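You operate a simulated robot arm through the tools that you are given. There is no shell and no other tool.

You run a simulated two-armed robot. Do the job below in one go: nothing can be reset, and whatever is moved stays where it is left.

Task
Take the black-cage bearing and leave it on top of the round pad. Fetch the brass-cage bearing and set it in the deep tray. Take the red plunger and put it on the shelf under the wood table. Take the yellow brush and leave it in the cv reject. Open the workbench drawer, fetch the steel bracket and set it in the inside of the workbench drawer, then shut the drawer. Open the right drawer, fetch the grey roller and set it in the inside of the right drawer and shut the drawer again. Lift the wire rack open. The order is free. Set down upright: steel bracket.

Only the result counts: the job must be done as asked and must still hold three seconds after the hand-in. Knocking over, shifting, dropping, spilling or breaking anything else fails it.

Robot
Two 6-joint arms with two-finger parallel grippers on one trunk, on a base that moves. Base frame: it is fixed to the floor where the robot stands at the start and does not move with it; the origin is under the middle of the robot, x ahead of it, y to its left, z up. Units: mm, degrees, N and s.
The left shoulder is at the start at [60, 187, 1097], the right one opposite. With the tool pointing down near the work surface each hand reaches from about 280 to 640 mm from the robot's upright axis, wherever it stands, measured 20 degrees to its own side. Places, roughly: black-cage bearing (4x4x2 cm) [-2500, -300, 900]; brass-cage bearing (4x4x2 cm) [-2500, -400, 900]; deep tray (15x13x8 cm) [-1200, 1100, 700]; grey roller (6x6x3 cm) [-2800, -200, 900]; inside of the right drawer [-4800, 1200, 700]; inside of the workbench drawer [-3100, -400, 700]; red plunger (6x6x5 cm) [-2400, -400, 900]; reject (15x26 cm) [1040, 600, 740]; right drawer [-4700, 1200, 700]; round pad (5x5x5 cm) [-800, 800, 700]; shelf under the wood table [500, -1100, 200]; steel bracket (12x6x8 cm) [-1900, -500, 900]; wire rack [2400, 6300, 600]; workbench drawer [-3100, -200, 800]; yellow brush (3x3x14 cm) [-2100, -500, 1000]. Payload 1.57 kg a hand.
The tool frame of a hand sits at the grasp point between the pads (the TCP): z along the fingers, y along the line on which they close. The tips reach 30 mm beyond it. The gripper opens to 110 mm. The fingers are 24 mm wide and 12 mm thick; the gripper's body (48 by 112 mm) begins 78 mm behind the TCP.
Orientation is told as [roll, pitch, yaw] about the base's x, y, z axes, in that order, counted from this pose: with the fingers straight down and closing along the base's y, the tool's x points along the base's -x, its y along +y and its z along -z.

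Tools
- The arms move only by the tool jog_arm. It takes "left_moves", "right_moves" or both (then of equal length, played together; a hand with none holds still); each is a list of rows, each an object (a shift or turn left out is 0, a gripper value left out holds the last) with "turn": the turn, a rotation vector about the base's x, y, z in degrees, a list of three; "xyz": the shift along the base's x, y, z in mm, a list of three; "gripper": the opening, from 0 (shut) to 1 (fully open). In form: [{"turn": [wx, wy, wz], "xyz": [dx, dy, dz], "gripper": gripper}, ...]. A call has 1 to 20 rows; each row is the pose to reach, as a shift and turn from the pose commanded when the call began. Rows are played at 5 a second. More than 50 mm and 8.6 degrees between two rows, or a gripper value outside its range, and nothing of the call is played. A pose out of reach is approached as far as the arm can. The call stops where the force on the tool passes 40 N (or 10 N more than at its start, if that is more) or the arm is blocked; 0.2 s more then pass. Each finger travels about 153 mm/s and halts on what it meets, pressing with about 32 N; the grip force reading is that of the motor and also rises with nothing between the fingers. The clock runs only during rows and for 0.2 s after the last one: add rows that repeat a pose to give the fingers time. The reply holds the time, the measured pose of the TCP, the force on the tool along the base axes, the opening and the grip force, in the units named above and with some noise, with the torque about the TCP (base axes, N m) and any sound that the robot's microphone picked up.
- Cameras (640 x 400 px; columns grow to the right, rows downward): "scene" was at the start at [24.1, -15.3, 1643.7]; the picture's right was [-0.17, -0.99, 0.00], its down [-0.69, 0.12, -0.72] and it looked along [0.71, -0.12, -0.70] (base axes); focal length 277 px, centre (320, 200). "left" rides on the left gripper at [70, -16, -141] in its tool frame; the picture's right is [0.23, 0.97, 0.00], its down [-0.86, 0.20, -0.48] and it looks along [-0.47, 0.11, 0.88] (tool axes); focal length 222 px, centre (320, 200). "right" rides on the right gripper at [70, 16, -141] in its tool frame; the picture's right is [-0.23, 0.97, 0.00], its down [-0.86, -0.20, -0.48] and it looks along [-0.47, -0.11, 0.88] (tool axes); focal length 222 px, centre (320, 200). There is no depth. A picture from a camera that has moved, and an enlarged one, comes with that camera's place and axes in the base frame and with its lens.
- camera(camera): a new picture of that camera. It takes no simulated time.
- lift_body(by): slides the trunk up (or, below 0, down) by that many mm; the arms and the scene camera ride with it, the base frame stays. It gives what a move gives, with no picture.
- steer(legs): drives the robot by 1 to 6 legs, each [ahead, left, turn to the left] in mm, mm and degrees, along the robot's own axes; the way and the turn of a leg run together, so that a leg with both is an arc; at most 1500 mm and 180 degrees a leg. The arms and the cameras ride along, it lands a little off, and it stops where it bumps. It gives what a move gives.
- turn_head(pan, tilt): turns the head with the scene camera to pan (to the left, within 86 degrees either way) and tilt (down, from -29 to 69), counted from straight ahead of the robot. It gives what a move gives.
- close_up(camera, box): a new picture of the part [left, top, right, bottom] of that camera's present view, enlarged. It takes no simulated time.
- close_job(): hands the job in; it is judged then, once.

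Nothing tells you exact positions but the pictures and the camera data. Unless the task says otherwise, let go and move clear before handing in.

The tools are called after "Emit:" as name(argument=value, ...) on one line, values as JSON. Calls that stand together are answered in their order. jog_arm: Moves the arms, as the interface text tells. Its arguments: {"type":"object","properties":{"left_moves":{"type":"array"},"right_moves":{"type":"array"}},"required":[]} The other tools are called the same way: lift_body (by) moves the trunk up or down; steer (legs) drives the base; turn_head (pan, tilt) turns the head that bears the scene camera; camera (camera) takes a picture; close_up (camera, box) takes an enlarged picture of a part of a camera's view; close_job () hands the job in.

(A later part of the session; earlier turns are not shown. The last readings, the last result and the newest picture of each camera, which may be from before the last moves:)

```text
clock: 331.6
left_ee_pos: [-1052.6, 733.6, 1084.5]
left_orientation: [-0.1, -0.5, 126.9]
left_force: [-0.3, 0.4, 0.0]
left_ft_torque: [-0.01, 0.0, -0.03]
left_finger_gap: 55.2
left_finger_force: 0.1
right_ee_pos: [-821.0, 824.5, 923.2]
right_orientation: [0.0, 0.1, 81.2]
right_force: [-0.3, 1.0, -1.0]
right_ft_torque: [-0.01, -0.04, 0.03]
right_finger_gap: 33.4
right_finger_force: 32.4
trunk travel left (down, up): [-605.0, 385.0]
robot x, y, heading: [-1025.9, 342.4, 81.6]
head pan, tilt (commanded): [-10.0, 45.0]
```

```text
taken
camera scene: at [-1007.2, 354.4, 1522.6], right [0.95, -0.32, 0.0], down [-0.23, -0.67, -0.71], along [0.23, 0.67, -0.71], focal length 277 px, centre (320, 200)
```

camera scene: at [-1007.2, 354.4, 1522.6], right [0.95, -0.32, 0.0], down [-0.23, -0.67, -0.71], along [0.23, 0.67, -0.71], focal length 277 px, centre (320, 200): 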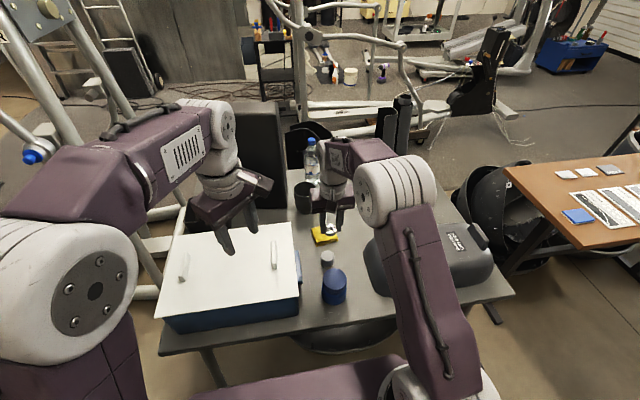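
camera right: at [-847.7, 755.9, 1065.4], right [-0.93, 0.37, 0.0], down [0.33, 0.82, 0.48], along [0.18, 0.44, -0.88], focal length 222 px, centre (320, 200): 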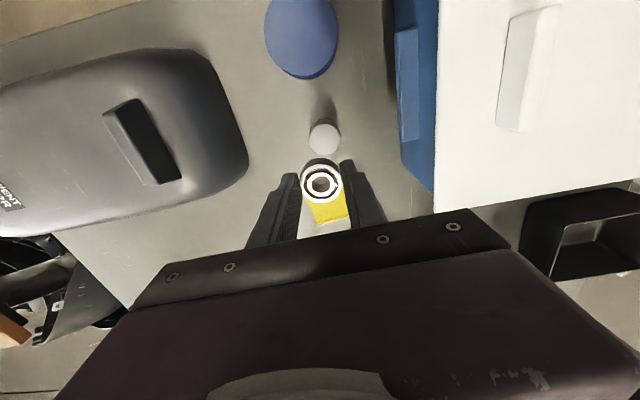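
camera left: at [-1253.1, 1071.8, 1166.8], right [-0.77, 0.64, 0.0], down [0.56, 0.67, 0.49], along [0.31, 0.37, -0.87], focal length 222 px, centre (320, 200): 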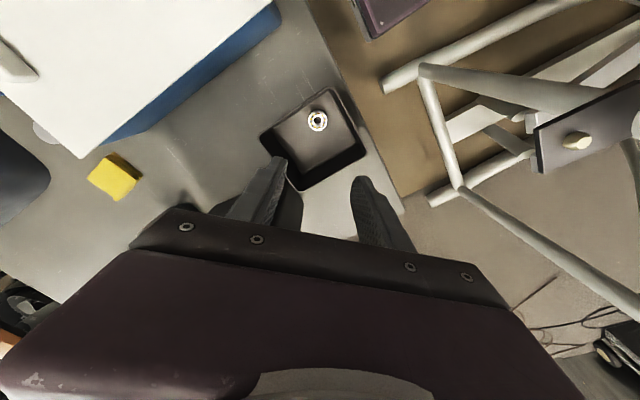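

Emit:
close_up(camera="right", box=[260, 90, 400, 200])

```text
3.64 times, centred on (330, 145) of right
camera zoom: at [-847.7, 755.9, 1065.4], right [-0.93, 0.37, 0.0], down [0.33, 0.82, 0.48], along [0.18, 0.44, -0.88], focal length 808 px, centre (284, 400)
```

zoom: 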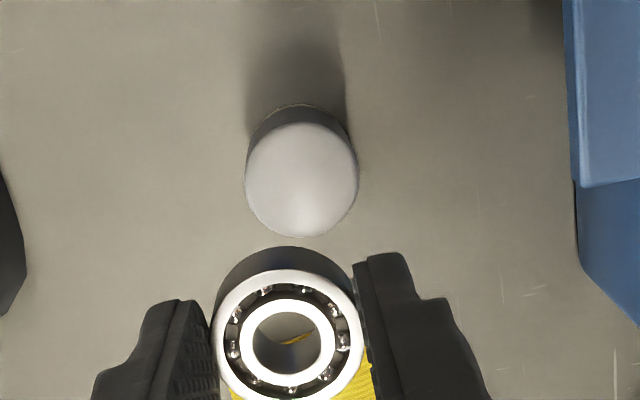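

Emit:
jog_arm(right_moves=[{"xyz": [-3, 1, -20]}, {"xyz": [-6, 2, -45]}, {"xyz": [-6, 2, -75]}, {"xyz": [-6, 2, -83]}, {"xyz": [-6, 2, -83]}])

Emit:
close_up(camera="right", box=[250, 80, 410, 220])

Emit:
close_up(camera="scene", box=[280, 200, 380, 310])

```text
clock: 332.8
left_ee_pos: [-1052.8, 734.3, 1084.6]
left_orientation: [0.0, -0.5, 126.9]
left_force: [-0.3, -0.5, -0.4]
left_ft_torque: [0.02, 0.02, 0.0]
left_finger_gap: 54.7
left_finger_force: 0.0
right_ee_pos: [-826.5, 824.7, 839.4]
right_orientation: [0.0, -0.1, 81.4]
right_force: [0.1, 0.4, -1.0]
right_ft_torque: [0.03, -0.02, 0.05]
right_finger_gap: 33.4
right_finger_force: 31.9
trunk travel left (down, up): [-605.0, 385.0]
robot x, y, heading: [-1026.6, 338.4, 81.4]
head pan, tilt (commanded): [-10.0, 45.0]
```

```text
2.86 times, centred on (330, 150) of right
camera zoom: at [-853.4, 756.7, 981.8], right [-0.93, 0.37, 0.0], down [0.33, 0.82, 0.48], along [0.18, 0.44, -0.88], focal length 635 px, centre (291, 343)
```

zoom: 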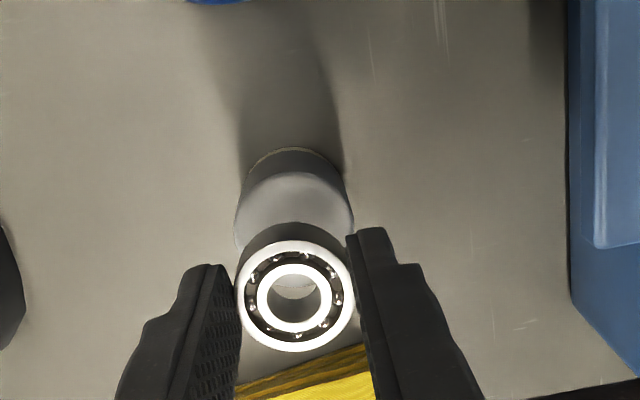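

```text
3.64 times, centred on (330, 255) of scene
camera zoom: at [-1007.1, 354.7, 1522.6], right [0.95, -0.32, 0.0], down [-0.23, -0.67, -0.71], along [0.23, 0.67, -0.71], focal length 1009 px, centre (284, 0)
```

zoom: 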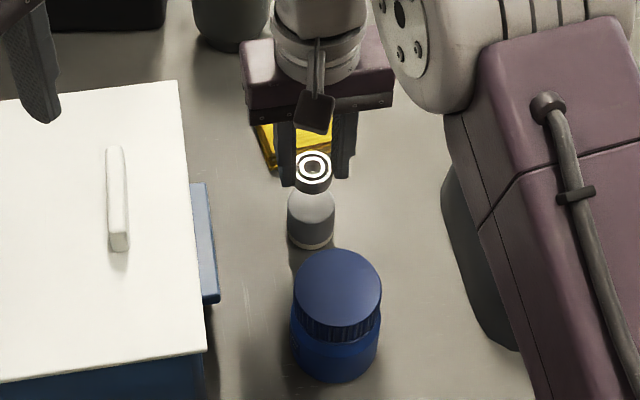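

The bearing is centred over the pad within about 2 mm. I descend slowly until it touches.

Emit:
jog_arm(right_moves=[{"xyz": [0, 1, -12]}, {"xyz": [0, 1, -22]}, {"xyz": [0, 1, -28]}, {"xyz": [0, 1, -28]}])

Emit:
close_up(camera="scene", box=[280, 200, 380, 310])

```text
clock: 333.8
left_ee_pos: [-1051.7, 734.2, 1084.5]
left_orientation: [0.0, -0.5, 126.9]
left_force: [-0.8, 0.3, -0.3]
left_ft_torque: [-0.02, -0.03, -0.02]
left_finger_gap: 55.0
left_finger_force: 0.0
right_ee_pos: [-826.6, 825.8, 812.9]
right_orientation: [0.0, 0.0, 81.3]
right_force: [-0.1, 0.5, -1.1]
right_ft_torque: [-0.02, 0.01, 0.01]
right_finger_gap: 33.3
right_finger_force: 31.8
trunk travel left (down, up): [-605.0, 385.0]
robot x, y, heading: [-1024.8, 336.7, 81.5]
head pan, tilt (commanded): [-10.0, 45.0]
```

```text
3.64 times, centred on (330, 255) of scene
camera zoom: at [-1007.1, 354.7, 1522.6], right [0.95, -0.32, 0.0], down [-0.23, -0.67, -0.71], along [0.23, 0.67, -0.71], focal length 1009 px, centre (284, 0)
```

zoom: 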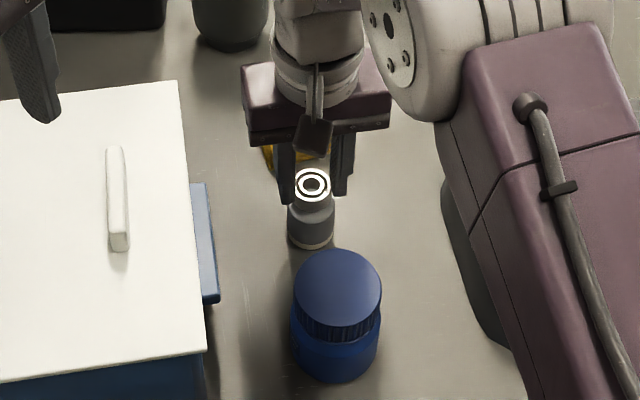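

Emit:
jog_arm(right_moves=[{"xyz": [0, 0, -2]}, {"xyz": [0, 0, -4]}, {"xyz": [0, 0, -6]}, {"xyz": [0, 0, -8]}, {"xyz": [0, 0, -10]}])

```text
clock: 335.0
left_ee_pos: [-1053.2, 732.4, 1086.7]
left_orientation: [-0.1, -0.6, 126.9]
left_force: [-0.7, 0.3, 0.0]
left_ft_torque: [-0.02, -0.03, -0.03]
left_finger_gap: 55.0
left_finger_force: 0.1
right_ee_pos: [-828.1, 824.9, 806.6]
right_orientation: [0.0, -0.3, 81.2]
right_force: [2.5, 0.0, 22.1]
right_ft_torque: [0.03, -0.05, -0.03]
right_finger_gap: 33.4
right_finger_force: 31.9
trunk travel left (down, up): [-605.0, 385.0]
robot x, y, heading: [-1026.4, 340.1, 81.4]
head pan, tilt (commanded): [-10.0, 45.0]
```

Contact at TCP≈806. I ease the pressure and release.

Emit:
jog_arm(right_moves=[{"xyz": [0, 0, 3]}, {"xyz": [0, 0, 4]}, {"xyz": [0, 0, 4]}])

Emit:
jog_arm(right_moves=[{"gripper": 0.36}, {"gripper": 0.42}, {"gripper": 0.48}, {"gripper": 0.48}])

Emit:
close_up(camera="right", box=[250, 80, 410, 220])

Emit:
close_up(camera="scene", box=[280, 200, 380, 310])

```text
clock: 335.8
left_ee_pos: [-1053.7, 735.3, 1085.9]
left_orientation: [0.0, -0.5, 126.9]
left_force: [-0.1, 0.1, -0.1]
left_ft_torque: [-0.05, -0.01, -0.01]
left_finger_gap: 54.8
left_finger_force: 0.3
right_ee_pos: [-827.2, 825.9, 805.3]
right_orientation: [0.1, 0.1, 81.3]
right_force: [-1.0, 0.2, 2.1]
right_ft_torque: [0.05, 0.03, 0.0]
right_finger_gap: 33.5
right_finger_force: 32.1
trunk travel left (down, up): [-605.0, 385.0]
robot x, y, heading: [-1026.2, 339.8, 81.1]
head pan, tilt (commanded): [-10.0, 45.0]
```

```text
clock: 336.8
left_ee_pos: [-1051.4, 735.1, 1084.4]
left_orientation: [0.0, -0.5, 126.9]
left_force: [0.7, 0.3, -0.5]
left_ft_torque: [-0.02, 0.02, 0.01]
left_finger_gap: 54.8
left_finger_force: 0.0
right_ee_pos: [-827.1, 824.8, 806.3]
right_orientation: [0.0, 0.0, 81.4]
right_force: [0.1, 0.7, 0.0]
right_ft_torque: [-0.01, 0.0, -0.02]
right_finger_gap: 52.8
right_finger_force: 0.1
trunk travel left (down, up): [-605.0, 385.0]
robot x, y, heading: [-1027.1, 336.1, 81.3]
head pan, tilt (commanded): [-10.0, 45.0]
```

```text
2.86 times, centred on (330, 150) of right
camera zoom: at [-853.2, 757.9, 948.3], right [-0.93, 0.37, 0.0], down [0.33, 0.82, 0.48], along [0.18, 0.44, -0.88], focal length 635 px, centre (291, 343)
```

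zoom: 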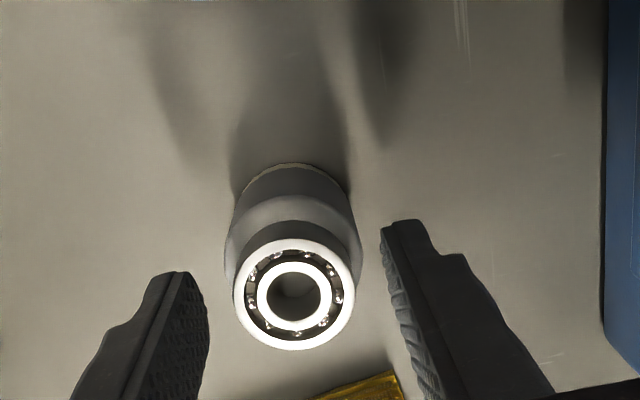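

```text
3.64 times, centred on (330, 255) of scene
camera zoom: at [-1007.2, 354.6, 1522.6], right [0.95, -0.32, 0.0], down [-0.23, -0.67, -0.71], along [0.23, 0.67, -0.71], focal length 1009 px, centre (284, 0)
```

zoom: 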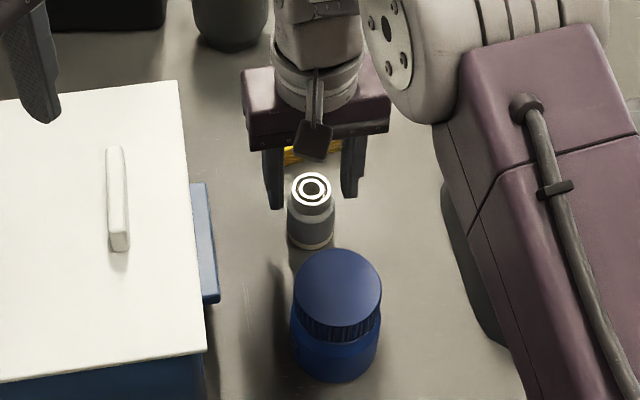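

The black bearing sits on the pad. I lift the right hand straight up and verify.

Emit:
jog_arm(right_moves=[{"xyz": [0, 0, 12]}, {"xyz": [0, 0, 40]}, {"xyz": [0, 0, 80]}, {"xyz": [0, 0, 120]}, {"xyz": [0, 0, 160]}, {"xyz": [0, 0, 200]}, {"xyz": [0, 0, 200]}])

Emit:
close_up(camera="scene", box=[290, 230, 370, 290])

Emit:
close_up(camera="right", box=[260, 60, 400, 180])

```text
clock: 338.4
left_ee_pos: [-1053.2, 734.8, 1084.5]
left_orientation: [0.0, -0.5, 126.9]
left_force: [-0.5, 0.2, -0.1]
left_ft_torque: [0.01, 0.0, 0.01]
left_finger_gap: 55.1
left_finger_force: 0.0
right_ee_pos: [-825.2, 826.7, 1006.5]
right_orientation: [0.0, 0.1, 81.4]
right_force: [-0.1, -0.1, 1.0]
right_ft_torque: [0.0, 0.02, 0.0]
right_finger_gap: 52.8
right_finger_force: 0.0
trunk travel left (down, up): [-605.0, 385.0]
robot x, y, heading: [-1024.0, 332.8, 81.2]
head pan, tilt (commanded): [-10.0, 45.0]
```

```text
6.67 times, centred on (330, 260) of scene
camera zoom: at [-1007.0, 354.9, 1522.6], right [0.95, -0.32, 0.0], down [-0.23, -0.67, -0.71], along [0.23, 0.67, -0.71], focal length 1850 px, centre (253, -200)
```

zoom: 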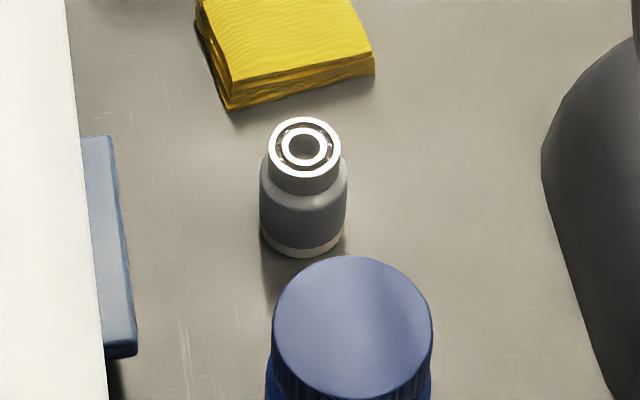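

```text
3.33 times, centred on (330, 120) of right
camera zoom: at [-853.4, 759.3, 1149.0], right [-0.93, 0.37, 0.0], down [0.33, 0.82, 0.48], along [0.18, 0.44, -0.88], focal length 740 px, centre (287, 467)
```

zoom: 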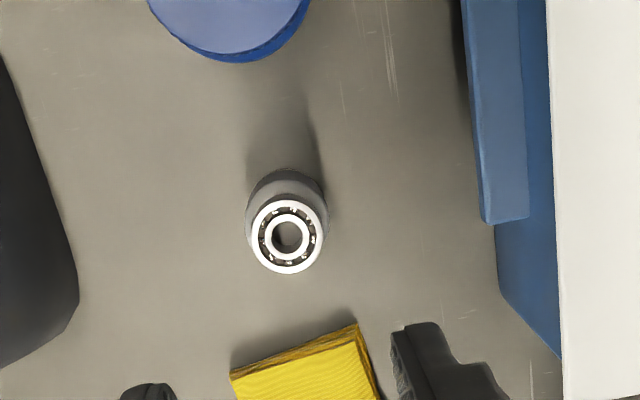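

The bearing is on the pad. I retract the right hand, raise the trunk, back off, and head back to the bench for the plunger and brush.

Emit:
jog_arm(right_moves=[{"xyz": [-5, -35, 20]}, {"xyz": [-11, -75, 40]}, {"xyz": [-17, -115, 40]}, {"xyz": [-17, -115, 40]}])

Emit:
lift_body(by=120)

Emit:
steer(legs=[[-160, 0, 0], [0, 0, 178.6]])

Emit:
turn_head(pan=0, tilt=45)

Emit:
camera(camera="scene")

```text
clock: 339.4
left_ee_pos: [-1052.1, 735.6, 1084.7]
left_orientation: [0.1, -0.5, 126.8]
left_force: [0.9, 0.3, 0.3]
left_ft_torque: [-0.02, 0.01, 0.05]
left_finger_gap: 55.1
left_finger_force: 0.1
right_ee_pos: [-843.9, 712.2, 1047.0]
right_orientation: [0.0, 0.1, 81.2]
right_force: [0.0, 0.4, 0.0]
right_ft_torque: [-0.02, -0.02, -0.01]
right_finger_gap: 52.8
right_finger_force: 0.1
trunk travel left (down, up): [-605.0, 385.0]
robot x, y, heading: [-1028.0, 341.8, 81.3]
head pan, tilt (commanded): [-10.0, 45.0]
```

```text
clock: 340.9
left_ee_pos: [-1051.6, 734.1, 1205.2]
left_orientation: [0.0, -0.5, 126.9]
left_force: [0.2, 0.0, -0.6]
left_ft_torque: [0.02, -0.01, 0.01]
left_finger_gap: 55.0
left_finger_force: 0.0
right_ee_pos: [-844.1, 712.4, 1166.2]
right_orientation: [0.0, 0.0, 81.3]
right_force: [-0.4, 0.0, -0.4]
right_ft_torque: [0.01, 0.01, 0.01]
right_finger_gap: 52.7
right_finger_force: 0.1
trunk travel left (down, up): [-725.0, 265.0]
robot x, y, heading: [-1027.1, 339.5, 81.5]
head pan, tilt (commanded): [-10.0, 45.0]
```

```text
clock: 349.7
left_ee_pos: [-1027.5, -215.5, 1205.1]
left_orientation: [0.0, -0.5, -53.2]
left_force: [0.9, 0.5, -0.2]
left_ft_torque: [0.0, 0.01, -0.03]
left_finger_gap: 55.0
left_finger_force: 0.0
right_ee_pos: [-1235.6, -192.9, 1167.3]
right_orientation: [0.0, -0.1, -98.9]
right_force: [-0.4, 0.3, -0.4]
right_ft_torque: [-0.01, -0.04, -0.04]
right_finger_gap: 52.6
right_finger_force: 0.1
trunk travel left (down, up): [-725.0, 265.0]
robot x, y, heading: [-1052.7, 180.2, -98.6]
head pan, tilt (commanded): [-10.0, 45.0]
```

```text
clock: 350.4
left_ee_pos: [-1027.0, -216.9, 1205.5]
left_orientation: [0.0, -0.5, -53.1]
left_force: [0.2, -0.3, 0.1]
left_ft_torque: [0.02, 0.0, 0.02]
left_finger_gap: 55.0
left_finger_force: 0.0
right_ee_pos: [-1235.3, -192.7, 1167.6]
right_orientation: [-0.1, 0.0, -98.9]
right_force: [-0.6, 0.3, 0.1]
right_ft_torque: [-0.02, 0.03, -0.06]
right_finger_gap: 52.8
right_finger_force: 0.1
trunk travel left (down, up): [-725.0, 265.0]
robot x, y, heading: [-1049.8, 179.9, -98.7]
head pan, tilt (commanded): [0.0, 45.0]
```

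```text
taken
camera scene: at [-1051.2, 157.7, 1642.6], right [-0.99, 0.15, 0.0], down [0.11, 0.7, -0.71], along [-0.11, -0.7, -0.71], focal length 277 px, centre (320, 200)
```

scene: 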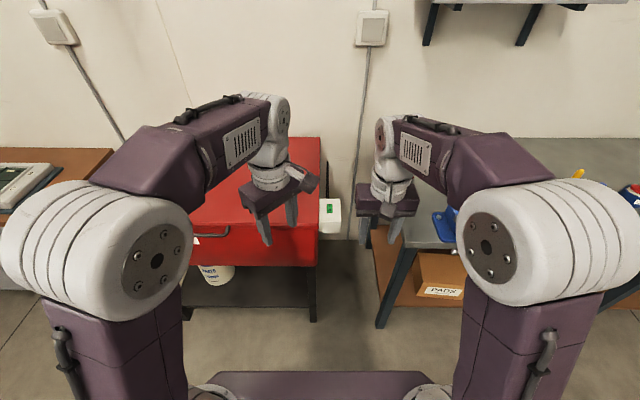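

Emit:
steer(legs=[[0, -1100, 0], [0, 0, -1.2], [190, 0, 0]])

Emit:
turn_head(pan=0, tilt=50)

Emit:
camera(camera="scene")

```text
clock: 357.5
left_ee_pos: [-2154.2, -236.8, 1205.2]
left_orientation: [-0.1, -0.7, -54.6]
left_force: [0.6, -0.7, -0.1]
left_ft_torque: [-0.04, -0.04, -0.02]
left_finger_gap: 55.0
left_finger_force: 0.1
right_ee_pos: [-2362.6, -208.2, 1168.5]
right_orientation: [0.0, -0.2, -100.2]
right_force: [-0.3, -0.4, -0.2]
right_ft_torque: [-0.02, 0.04, -0.06]
right_finger_gap: 52.9
right_finger_force: 0.0
trunk travel left (down, up): [-725.0, 265.0]
robot x, y, heading: [-2169.1, 157.9, -99.9]
head pan, tilt (commanded): [0.0, 45.0]
```

```text
clock: 358.2
left_ee_pos: [-2153.1, -237.9, 1205.1]
left_orientation: [0.0, -0.5, -54.5]
left_force: [-0.1, 0.3, -0.5]
left_ft_torque: [0.0, 0.0, 0.03]
left_finger_gap: 54.8
left_finger_force: 0.1
right_ee_pos: [-2362.6, -211.4, 1166.2]
right_orientation: [-0.1, 0.1, -100.2]
right_force: [-0.2, -0.4, 0.0]
right_ft_torque: [0.01, 0.03, 0.0]
right_finger_gap: 52.6
right_finger_force: 0.1
trunk travel left (down, up): [-725.0, 265.0]
robot x, y, heading: [-2168.5, 155.0, -100.0]
head pan, tilt (commanded): [0.0, 50.0]
```

```text
taken
camera scene: at [-2169.1, 140.1, 1635.7], right [-0.98, 0.17, 0.0], down [0.13, 0.75, -0.64], along [-0.11, -0.63, -0.77], focal length 277 px, centre (320, 200)
```

scene: 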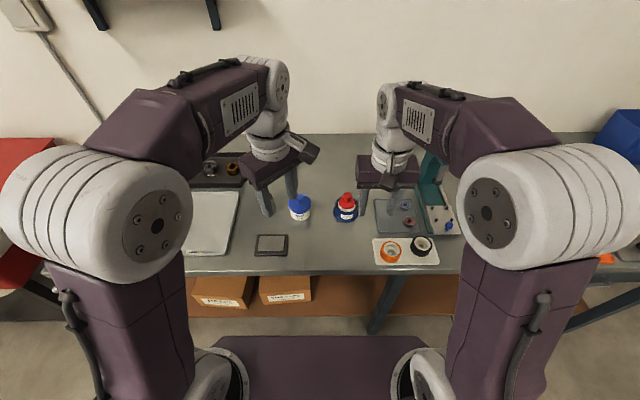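

Emit:
steer(legs=[[85, 0, 0]])

Emit:
jog_arm(right_moves=[{"xyz": [5, -25, -10], "gripper": 0.7}, {"xyz": [12, -55, -25]}, {"xyz": [22, -85, -50]}, {"xyz": [22, -85, -70]}, {"xyz": [22, -85, -70]}])

Emit:
camera(camera="right")

Emit:
camera(camera="left")

Emit:
close_up(camera="scene", box=[220, 130, 420, 270])

```text
clock: 359.3
left_ee_pos: [-2168.3, -320.6, 1206.5]
left_orientation: [-0.1, -0.6, -54.6]
left_force: [0.0, 0.6, 0.1]
left_ft_torque: [0.0, -0.02, 0.02]
left_finger_gap: 55.0
left_finger_force: 0.1
right_ee_pos: [-2376.9, -293.2, 1167.2]
right_orientation: [0.0, -0.1, -100.2]
right_force: [0.3, 0.3, 0.1]
right_ft_torque: [0.0, -0.03, 0.01]
right_finger_gap: 52.8
right_finger_force: 0.1
trunk travel left (down, up): [-725.0, 265.0]
robot x, y, heading: [-2183.3, 72.5, -99.9]
head pan, tilt (commanded): [0.0, 50.0]
```

```text
clock: 360.5
left_ee_pos: [-2168.2, -323.3, 1204.1]
left_orientation: [0.0, -0.5, -54.5]
left_force: [0.5, -0.2, 0.0]
left_ft_torque: [-0.01, 0.02, 0.0]
left_finger_gap: 55.0
left_finger_force: 0.1
right_ee_pos: [-2354.9, -379.1, 1095.8]
right_orientation: [0.0, 0.0, -100.2]
right_force: [-0.6, -0.6, -0.1]
right_ft_torque: [-0.04, -0.01, -0.02]
right_finger_gap: 77.3
right_finger_force: 0.0
trunk travel left (down, up): [-725.0, 265.0]
robot x, y, heading: [-2183.4, 75.5, -100.1]
head pan, tilt (commanded): [0.0, 50.0]
```

```text
taken
camera right: at [-2326.0, -315.4, 1238.8], right [0.92, -0.4, 0.0], down [-0.35, -0.81, 0.48], along [-0.19, -0.44, -0.88], focal length 222 px, centre (320, 200)
```

right: 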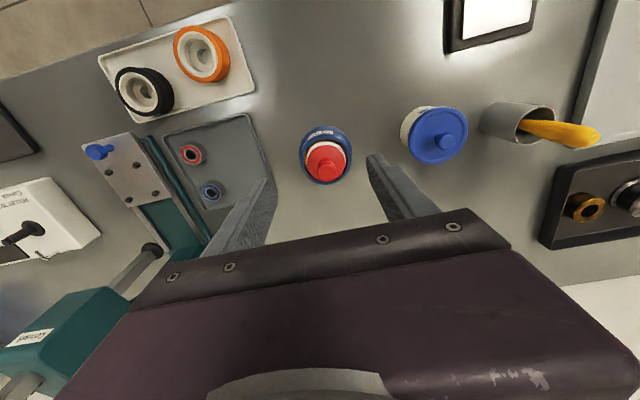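

```text
taken
camera left: at [-2224.2, -274.0, 1346.0], right [0.66, 0.75, 0.0], down [0.66, -0.58, 0.49], along [0.36, -0.32, -0.87], focal length 222 px, centre (320, 200)
```

left: 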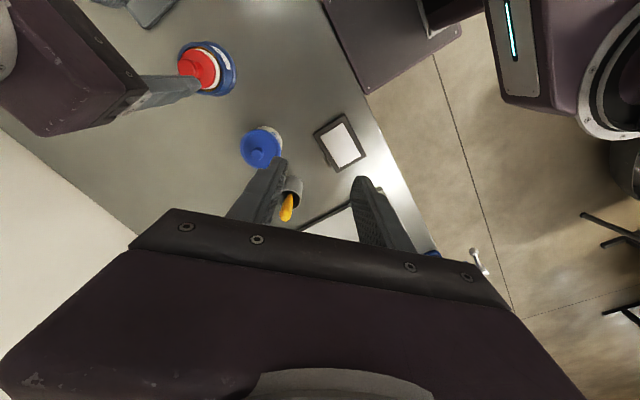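

```text
2.86 times, centred on (320, 200) of scene
camera zoom: at [-2183.9, 56.5, 1635.7], right [-0.98, 0.17, 0.0], down [0.13, 0.75, -0.64], along [-0.11, -0.63, -0.77], focal length 793 px, centre (320, 200)
```

zoom: 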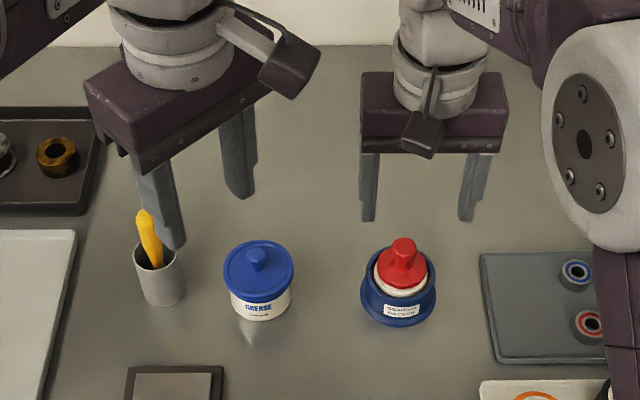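

Emit:
close_up(camera="right", box=[280, 110, 380, 200])

Emit:
close_up(camera="scene", box=[325, 205, 365, 250])

Emit:
close_up(camera="right", box=[460, 80, 620, 200])

```text
4.44 times, centred on (330, 155) of right
camera zoom: at [-2326.0, -315.4, 1238.8], right [0.92, -0.4, 0.0], down [-0.35, -0.81, 0.48], along [-0.19, -0.44, -0.88], focal length 987 px, centre (276, 400)
```

zoom: 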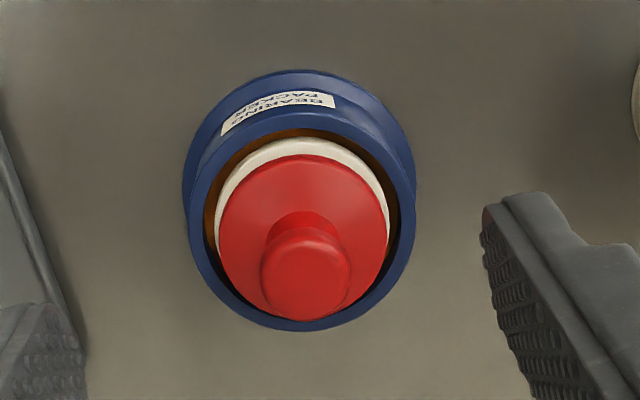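

```text
8.89 times, centred on (345, 228) of scene
camera zoom: at [-2183.9, 56.5, 1635.7], right [-0.98, 0.17, 0.0], down [0.13, 0.75, -0.64], along [-0.11, -0.63, -0.77], focal length 2466 px, centre (98, -44)
```

zoom: 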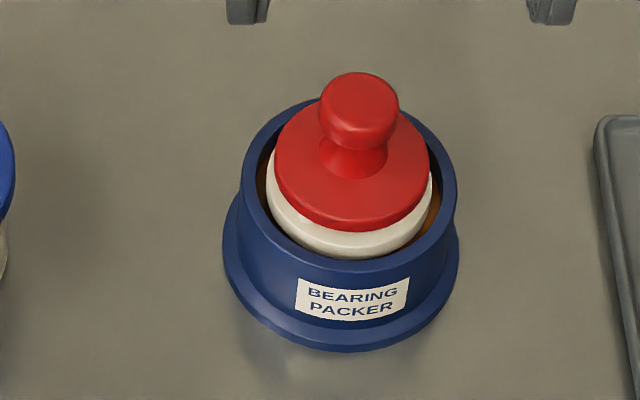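

```text
3.33 times, centred on (540, 140) of right
camera zoom: at [-2326.0, -315.4, 1238.8], right [0.92, -0.4, 0.0], down [-0.35, -0.81, 0.48], along [-0.19, -0.44, -0.88], focal length 740 px, centre (-413, 400)
```

zoom: 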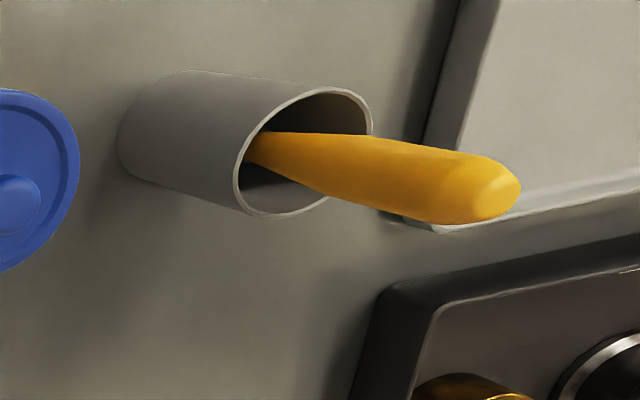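

The plunger has a knob about 27 mm wide on top. I bring the right hand above it and refine the alignment.

Emit:
jog_arm(right_moves=[{"xyz": [-2, -17, -20]}, {"xyz": [-3, -34, -45]}, {"xyz": [-3, -34, -55]}, {"xyz": [-3, -34, -55]}])

Emit:
close_up(camera="right", box=[250, 90, 390, 220])

```text
clock: 361.5
left_ee_pos: [-2169.1, -323.2, 1204.8]
left_orientation: [-0.1, -0.6, -54.5]
left_force: [0.8, 0.4, 0.5]
left_ft_torque: [-0.01, -0.02, -0.01]
left_finger_gap: 55.2
left_finger_force: 0.1
right_ee_pos: [-2358.2, -413.9, 1041.9]
right_orientation: [0.0, 0.0, -100.3]
right_force: [0.1, -0.2, -0.1]
right_ft_torque: [0.01, -0.01, 0.0]
right_finger_gap: 77.2
right_finger_force: 0.1
trunk travel left (down, up): [-725.0, 265.0]
robot x, y, heading: [-2184.4, 77.4, -100.0]
head pan, tilt (commanded): [0.0, 50.0]
```

```text
3.08 times, centred on (320, 155) of right
camera zoom: at [-2329.5, -349.7, 1184.0], right [0.92, -0.4, 0.0], down [-0.35, -0.81, 0.48], along [-0.19, -0.44, -0.88], focal length 684 px, centre (320, 338)
```

zoom: 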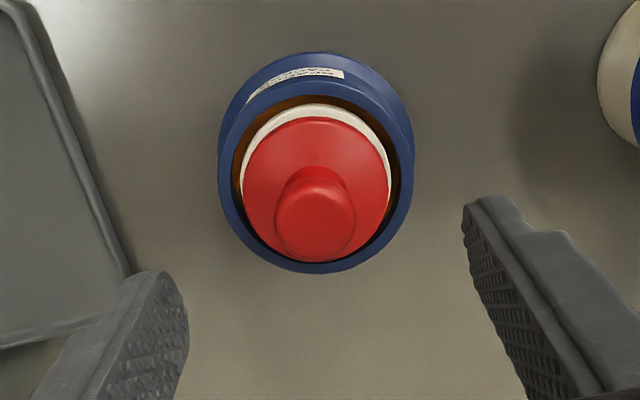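

Emit:
jog_arm(right_moves=[{"xyz": [-1.5, 1, -20], "gripper": 0.5}, {"xyz": [-1.5, 1, -40]}, {"xyz": [-1.5, 1, -50]}, {"xyz": [-1.5, 1, -50]}])

Emit:
close_up(camera="right", box=[250, 90, 390, 220])

Emit:
close_up(camera="scene", box=[310, 180, 390, 250])

```text
clock: 362.5
left_ee_pos: [-2168.8, -322.6, 1206.2]
left_orientation: [0.1, -0.5, -54.5]
left_force: [-0.4, -0.6, -0.6]
left_ft_torque: [-0.03, -0.01, -0.01]
left_finger_gap: 55.1
left_finger_force: 0.0
right_ee_pos: [-2359.8, -412.9, 991.0]
right_orientation: [0.0, 0.0, -100.3]
right_force: [0.5, -0.2, -0.3]
right_ft_torque: [0.03, 0.02, 0.0]
right_finger_gap: 55.0
right_finger_force: 0.0
trunk travel left (down, up): [-725.0, 265.0]
robot x, y, heading: [-2181.1, 73.8, -100.0]
head pan, tilt (commanded): [0.0, 50.0]
```

```text
3.08 times, centred on (320, 155) of right
camera zoom: at [-2331.0, -348.7, 1133.8], right [0.92, -0.4, 0.0], down [-0.35, -0.81, 0.48], along [-0.19, -0.44, -0.88], focal length 684 px, centre (320, 338)
```

zoom: 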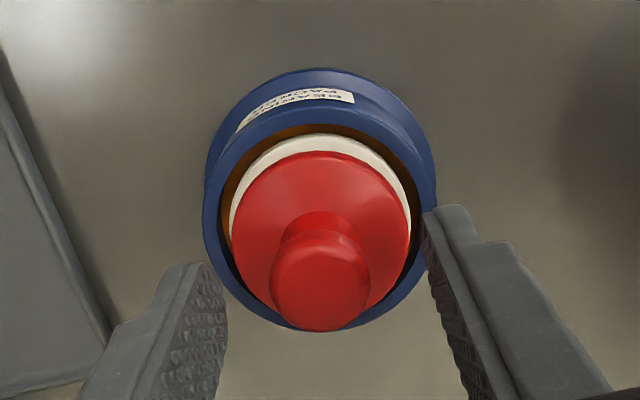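

```text
5.71 times, centred on (350, 215) of scene
camera zoom: at [-2183.9, 56.6, 1635.7], right [-0.98, 0.17, 0.0], down [0.13, 0.75, -0.64], along [-0.11, -0.63, -0.77], focal length 1585 px, centre (149, 114)
```

zoom: 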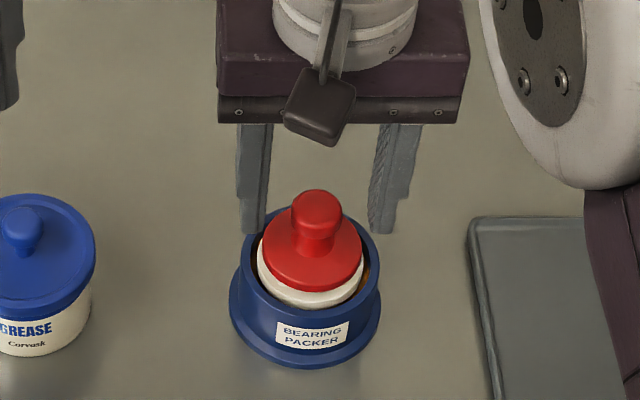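

Emit:
jog_arm(right_moves=[{"xyz": [0, 0, -3]}, {"xyz": [0, 0, -6]}, {"xyz": [0, 0, -6], "gripper": 0.3}, {"xyz": [0, 0, -6], "gripper": 0.1}, {"xyz": [0, 0, -6], "gripper": 0.1}, {"xyz": [0, 0, -6], "gripper": 0.1}])

Emit:
close_up(camera="right", box=[250, 90, 390, 220])

```text
clock: 363.9
left_ee_pos: [-2169.9, -322.8, 1204.8]
left_orientation: [0.0, -0.5, -54.5]
left_force: [-0.4, -0.2, -0.8]
left_ft_torque: [0.03, 0.01, 0.02]
left_finger_gap: 54.8
left_finger_force: 0.1
right_ee_pos: [-2359.4, -413.7, 985.6]
right_orientation: [0.0, 0.1, -100.2]
right_force: [-0.3, -0.3, -0.2]
right_ft_torque: [0.02, -0.01, 0.03]
right_finger_gap: 25.0
right_finger_force: 31.8
trunk travel left (down, up): [-725.0, 265.0]
robot x, y, heading: [-2184.7, 76.2, -99.9]
head pan, tilt (commanded): [0.0, 50.0]
```

```text
3.08 times, centred on (320, 155) of right
camera zoom: at [-2330.8, -348.6, 1128.0], right [0.92, -0.4, 0.0], down [-0.35, -0.81, 0.48], along [-0.19, -0.44, -0.88], focal length 684 px, centre (320, 338)
```

zoom: 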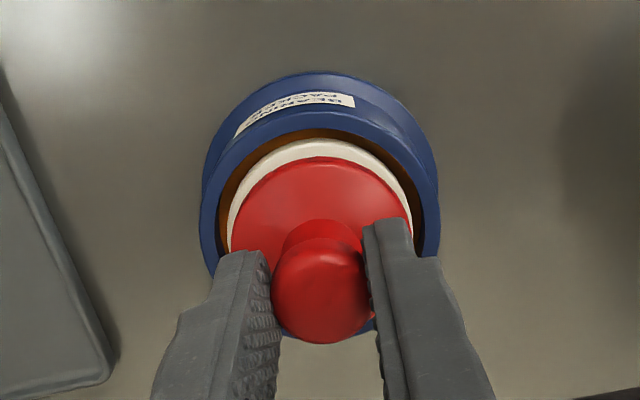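

Knob gripped (25 mm). I lift slowly and watch that only the plunger comes out.

Emit:
jog_arm(right_moves=[{"xyz": [0, 0, 4]}, {"xyz": [0, 0, 10]}, {"xyz": [0, 0, 20]}, {"xyz": [0, 0, 35]}, {"xyz": [0, 0, 35]}])

Emit:
close_up(camera="scene", box=[310, 170, 390, 250])

```text
clock: 365.1
left_ee_pos: [-2169.1, -323.2, 1205.3]
left_orientation: [-0.1, -0.5, -54.5]
left_force: [0.2, -0.8, 0.4]
left_ft_torque: [0.02, 0.02, 0.0]
left_finger_gap: 54.8
left_finger_force: 0.0
right_ee_pos: [-2360.2, -413.5, 1020.7]
right_orientation: [0.0, 0.2, -100.2]
right_force: [0.2, -0.3, -0.4]
right_ft_torque: [0.0, 0.01, 0.0]
right_finger_gap: 25.1
right_finger_force: 32.0
trunk travel left (down, up): [-725.0, 265.0]
robot x, y, heading: [-2183.0, 75.2, -99.9]
head pan, tilt (commanded): [0.0, 50.0]
```

```text
5.00 times, centred on (350, 210) of scene
camera zoom: at [-2184.0, 56.1, 1635.7], right [-0.98, 0.17, 0.0], down [0.13, 0.75, -0.64], along [-0.11, -0.63, -0.77], focal length 1387 px, centre (170, 150)
```

zoom: 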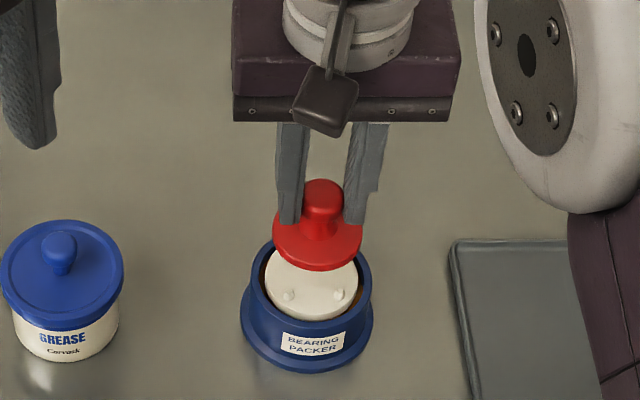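

The red plunger is free. I raise it, then bring the left hand over the brush at default yaw.

Emit:
jog_arm(right_moves=[{"xyz": [0, 0, 30]}, {"xyz": [0, 0, 60]}, {"xyz": [0, 0, 90]}, {"xyz": [2, 10, 120]}, {"xyz": [5, 30, 140]}, {"xyz": [8, 50, 140]}, {"xyz": [8, 50, 140]}], left_moves=[{"turn": [0, 0, -8], "xyz": [12, -22, 0]}, {"turn": [0, 0, -16], "xyz": [24, -44, 0]}, {"turn": [0, 0, -24], "xyz": [36, -66, -10]}, {"turn": [0, 0, -32], "xyz": [48, -88, -25]}, {"turn": [0, 0, -40], "xyz": [60, -110, -45]}, {"turn": [0, 0, -45.5], "xyz": [72, -132, -75]}, {"turn": [0, 0, -45.5], "xyz": [72, -132, -90]}])

Emit:
camera(camera="left")

Emit:
close_up(camera="scene", box=[210, 150, 330, 250])

```text
clock: 366.7
left_ee_pos: [-2097.7, -455.7, 1114.8]
left_orientation: [0.0, -0.4, -100.1]
left_force: [-0.2, 0.5, -0.3]
left_ft_torque: [-0.01, 0.0, 0.0]
left_finger_gap: 55.1
left_finger_force: 0.0
right_ee_pos: [-2351.3, -361.9, 1161.3]
right_orientation: [0.0, 0.1, -100.1]
right_force: [0.0, 0.2, -1.2]
right_ft_torque: [-0.02, 0.0, -0.01]
right_finger_gap: 25.2
right_finger_force: 32.0
trunk travel left (down, up): [-725.0, 265.0]
robot x, y, heading: [-2181.9, 74.6, -100.1]
head pan, tilt (commanded): [0.0, 50.0]
```

```text
taken
camera left: at [-2101.6, -382.5, 1255.8], right [1.0, 0.05, 0.0], down [0.05, -0.87, 0.49], along [0.02, -0.49, -0.87], focal length 222 px, centre (320, 200)
```

left: 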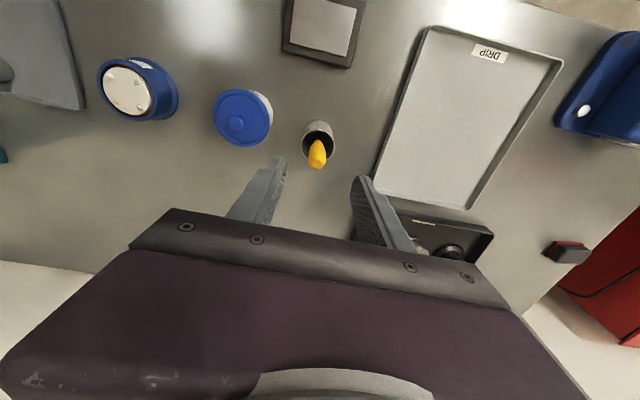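

```text
4.00 times, centred on (270, 200) of scene
camera zoom: at [-2184.2, 56.0, 1635.7], right [-0.98, 0.17, 0.0], down [0.13, 0.75, -0.64], along [-0.11, -0.63, -0.77], focal length 1110 px, centre (520, 200)
```

zoom: 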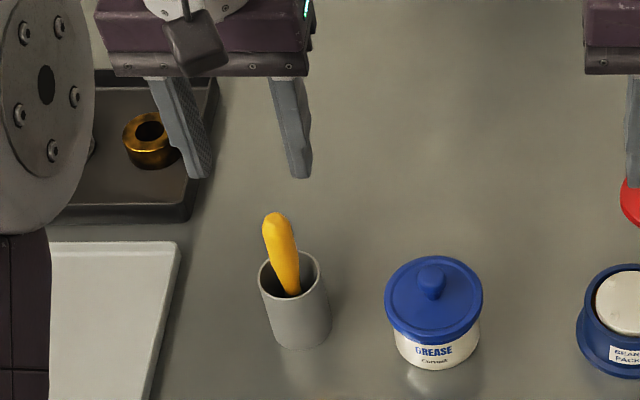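

Emit:
jog_arm(left_moves=[{"xyz": [-2, -7, -20], "gripper": 0.6}, {"xyz": [-2.3, -12, -45]}, {"xyz": [-2.3, -12, -45]}])

Emit:
close_up(camera="left", box=[250, 80, 390, 220])

Emit:
close_up(camera="scene", box=[220, 170, 300, 240])

```text
clock: 367.5
left_ee_pos: [-2098.8, -466.0, 1070.3]
left_orientation: [-0.1, -0.5, -100.0]
left_force: [0.2, -0.5, -0.5]
left_ft_torque: [-0.02, -0.03, 0.04]
left_finger_gap: 65.9
left_finger_force: 0.0
right_ee_pos: [-2352.1, -361.7, 1160.7]
right_orientation: [0.1, 0.0, -100.3]
right_force: [-0.7, -0.6, -0.6]
right_ft_torque: [0.01, -0.02, 0.02]
right_finger_gap: 25.1
right_finger_force: 32.5
trunk travel left (down, up): [-725.0, 265.0]
robot x, y, heading: [-2185.1, 74.3, -99.9]
head pan, tilt (commanded): [0.0, 50.0]
```

```text
2.86 times, centred on (320, 150) of left
camera zoom: at [-2103.6, -393.7, 1210.9], right [1.0, 0.05, 0.0], down [0.05, -0.87, 0.49], along [0.02, -0.49, -0.87], focal length 635 px, centre (320, 343)
```

zoom: 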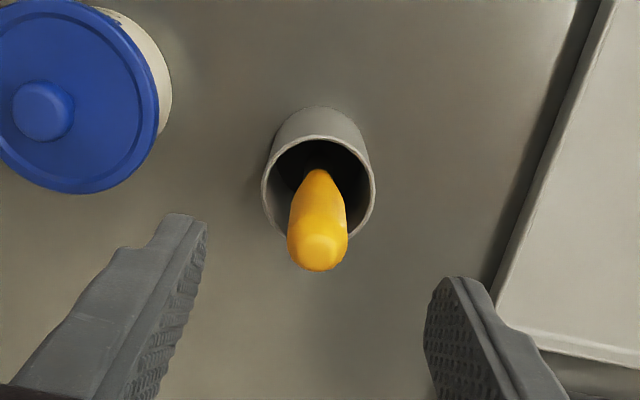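

```text
5.71 times, centred on (260, 205) of scene
camera zoom: at [-2183.9, 57.1, 1635.7], right [-0.98, 0.17, 0.0], down [0.13, 0.75, -0.64], along [-0.11, -0.63, -0.77], focal length 1585 px, centre (663, 171)
```

zoom: 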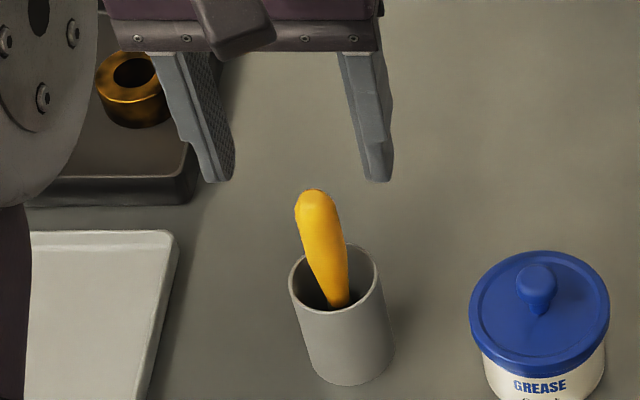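

The brush tip is at about [-2099,-470,1008] and the cup rim near z≈956. I descend so the fingertips stay above the rim, then close.

Emit:
jog_arm(left_moves=[{"xyz": [0, -1, -25]}, {"xyz": [0, -1, -45]}, {"xyz": [0, -1, -60]}, {"xyz": [0, -1, -66]}, {"xyz": [0, -1, -66]}])

Emit:
close_up(camera="left", box=[250, 80, 390, 220])

Emit:
close_up(camera="scene", box=[220, 170, 300, 240])

```text
clock: 368.7
left_ee_pos: [-2099.0, -467.8, 1004.4]
left_orientation: [0.0, -0.5, -100.0]
left_force: [0.4, -0.1, -0.8]
left_ft_torque: [0.03, 0.0, -0.01]
left_finger_gap: 66.0
left_finger_force: 0.1
right_ee_pos: [-2351.4, -361.3, 1160.1]
right_orientation: [0.0, 0.0, -100.2]
right_force: [-0.5, 0.5, -1.1]
right_ft_torque: [0.01, -0.02, 0.02]
right_finger_gap: 25.0
right_finger_force: 32.0
trunk travel left (down, up): [-725.0, 265.0]
robot x, y, heading: [-2184.0, 71.9, -99.9]
head pan, tilt (commanded): [0.0, 50.0]
```

```text
2.86 times, centred on (320, 150) of left
camera zoom: at [-2103.9, -394.7, 1144.1], right [1.0, 0.05, 0.0], down [0.05, -0.87, 0.49], along [0.02, -0.49, -0.87], focal length 635 px, centre (320, 343)
```

zoom: 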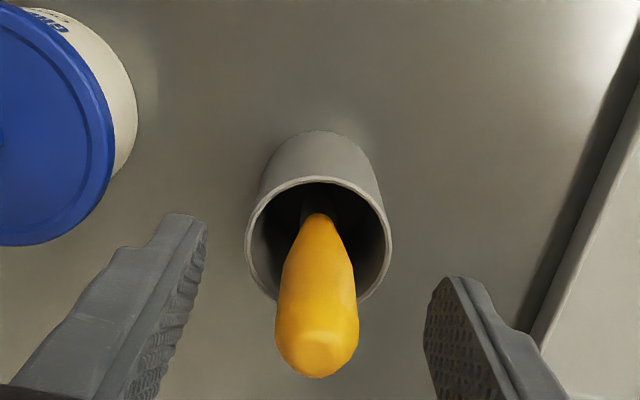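

```text
5.71 times, centred on (260, 205) of scene
camera zoom: at [-2183.9, 56.5, 1635.7], right [-0.98, 0.17, 0.0], down [0.13, 0.75, -0.64], along [-0.11, -0.63, -0.77], focal length 1585 px, centre (663, 171)
```

zoom: 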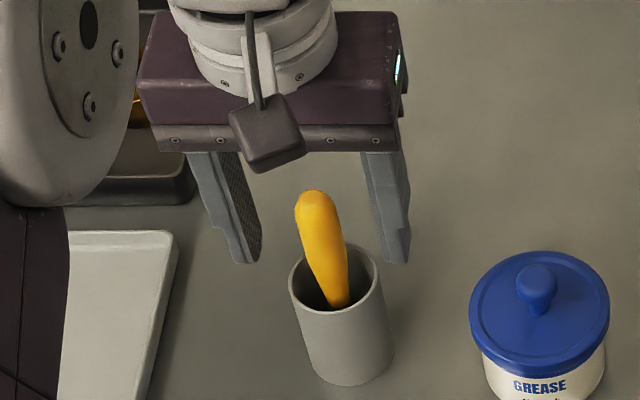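

Emit:
jog_arm(left_moves=[{"xyz": [0, -3, 0]}, {"xyz": [0, -3, 0], "gripper": 0.4}, {"xyz": [0, -3, 0], "gripper": 0.3}, {"xyz": [0, -3, 0], "gripper": 0.2}, {"xyz": [0, -3, 0], "gripper": 0.1}, {"xyz": [0, -3, 0], "gripper": 0.1}, {"xyz": [0, -3, 0], "gripper": 0.1}])

Emit:
close_up(camera="left", box=[250, 80, 390, 220])

Emit:
close_up(camera="scene", box=[220, 170, 300, 240])

```text
clock: 370.3
left_ee_pos: [-2098.5, -471.2, 1003.2]
left_orientation: [0.1, -0.4, -100.0]
left_force: [0.8, -0.5, 0.4]
left_ft_torque: [0.02, -0.01, -0.02]
left_finger_gap: 19.1
left_finger_force: 32.7
right_ee_pos: [-2351.6, -362.6, 1160.4]
right_orientation: [0.0, 0.1, -100.2]
right_force: [0.6, 0.2, 0.1]
right_ft_torque: [-0.01, 0.03, 0.0]
right_finger_gap: 24.7
right_finger_force: 32.0
trunk travel left (down, up): [-725.0, 265.0]
robot x, y, heading: [-2183.1, 75.8, -100.0]
head pan, tilt (commanded): [0.0, 50.0]
```

```text
2.86 times, centred on (320, 150) of left
camera zoom: at [-2103.7, -397.8, 1144.3], right [1.0, 0.05, 0.0], down [0.05, -0.87, 0.49], along [0.02, -0.49, -0.87], focal length 635 px, centre (320, 343)
```

zoom: 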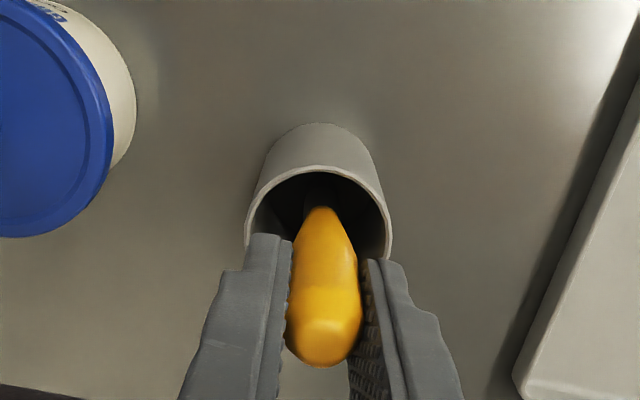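

```text
5.71 times, centred on (260, 205) of scene
camera zoom: at [-2183.9, 56.2, 1635.7], right [-0.98, 0.17, 0.0], down [0.13, 0.75, -0.64], along [-0.11, -0.63, -0.77], focal length 1585 px, centre (663, 171)
```

zoom: 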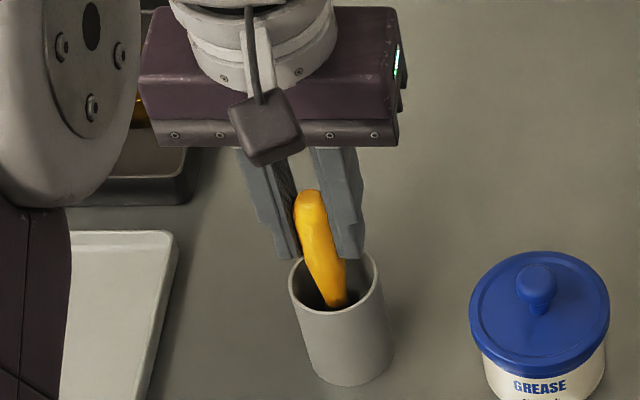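

The brush handle is gripped (19 mm) and the cup hasn't moved. I lift straight up slowly.

Emit:
jog_arm(left_moves=[{"xyz": [0, 0, 6]}, {"xyz": [0, 0, 14]}, {"xyz": [0, 0, 24]}, {"xyz": [0, 0, 36]}, {"xyz": [0, 0, 50]}, {"xyz": [0, 0, 50]}])

Emit:
close_up(camera="scene", box=[220, 150, 300, 240])

```text
clock: 371.7
left_ee_pos: [-2099.3, -472.2, 1053.4]
left_orientation: [0.0, -0.5, -100.0]
left_force: [0.1, 0.6, -0.5]
left_ft_torque: [0.0, 0.0, -0.01]
left_finger_gap: 18.8
left_finger_force: 31.9
right_ee_pos: [-2351.0, -362.1, 1160.2]
right_orientation: [0.0, -0.1, -100.3]
right_force: [-0.6, 0.8, -0.3]
right_ft_torque: [0.03, 0.02, 0.0]
right_finger_gap: 25.2
right_finger_force: 32.0
trunk travel left (down, up): [-725.0, 265.0]
robot x, y, heading: [-2186.1, 71.5, -99.6]
head pan, tilt (commanded): [0.0, 50.0]
```

```text
4.44 times, centred on (260, 195) of scene
camera zoom: at [-2183.9, 56.0, 1635.7], right [-0.98, 0.17, 0.0], down [0.13, 0.75, -0.64], along [-0.11, -0.63, -0.77], focal length 1233 px, centre (587, 222)
```

zoom: 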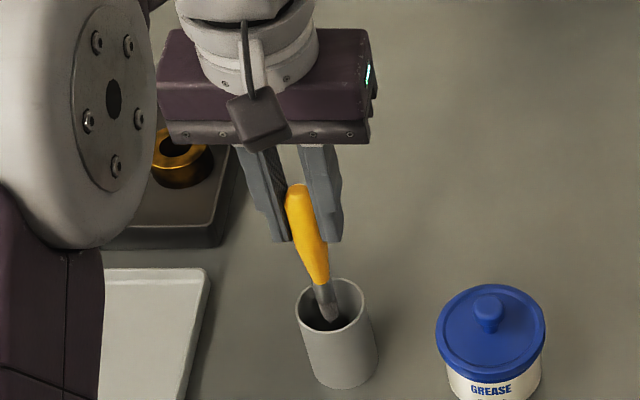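

Emit:
jog_arm(left_moves=[{"xyz": [0, 0, 15]}, {"xyz": [0, 0, 35]}, {"xyz": [0, 0, 60]}, {"xyz": [0, 0, 90]}, {"xyz": [0, 0, 125]}, {"xyz": [0, 0, 155]}, {"xyz": [0, 0, 155]}])

Emit:
camera(camera="scene")

Emit:
camera(camera="left")

```text
clock: 373.3
left_ee_pos: [-2098.0, -471.4, 1210.0]
left_orientation: [0.0, -0.6, -99.9]
left_force: [-0.2, 0.9, -0.4]
left_ft_torque: [0.0, -0.02, 0.02]
left_finger_gap: 19.3
left_finger_force: 32.0
right_ee_pos: [-2352.2, -362.3, 1159.0]
right_orientation: [0.0, 0.0, -100.2]
right_force: [0.6, -0.6, 0.4]
right_ft_torque: [-0.03, -0.02, 0.03]
right_finger_gap: 25.0
right_finger_force: 32.1
trunk travel left (down, up): [-725.0, 265.0]
robot x, y, heading: [-2186.1, 77.9, -100.1]
head pan, tilt (commanded): [0.0, 50.0]
```

```text
taken
camera scene: at [-2183.9, 56.1, 1635.7], right [-0.98, 0.17, 0.0], down [0.13, 0.75, -0.64], along [-0.11, -0.63, -0.77], focal length 277 px, centre (320, 200)
```

scene: 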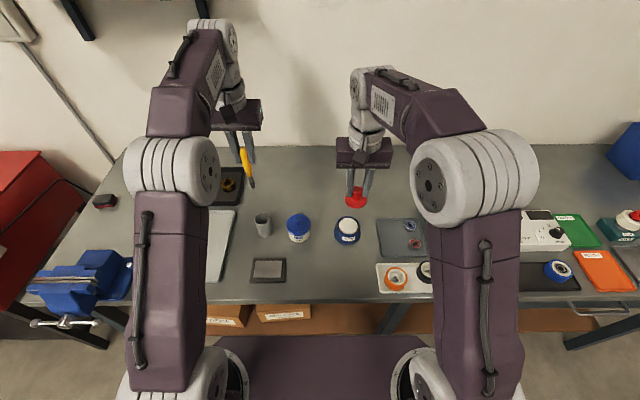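

```text
taken
camera left: at [-2103.5, -397.9, 1350.0], right [1.0, 0.05, 0.0], down [0.05, -0.87, 0.49], along [0.02, -0.48, -0.87], focal length 222 px, centre (320, 200)
```

left: 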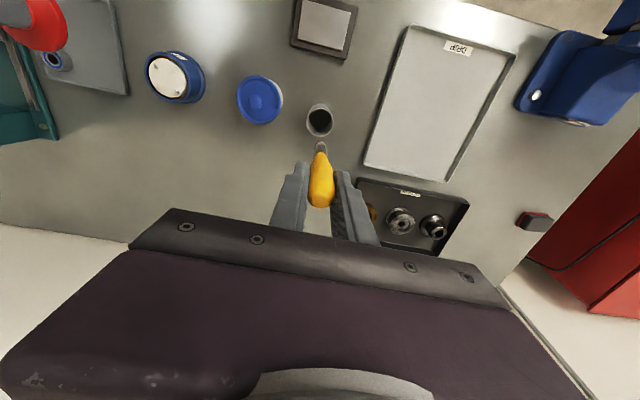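

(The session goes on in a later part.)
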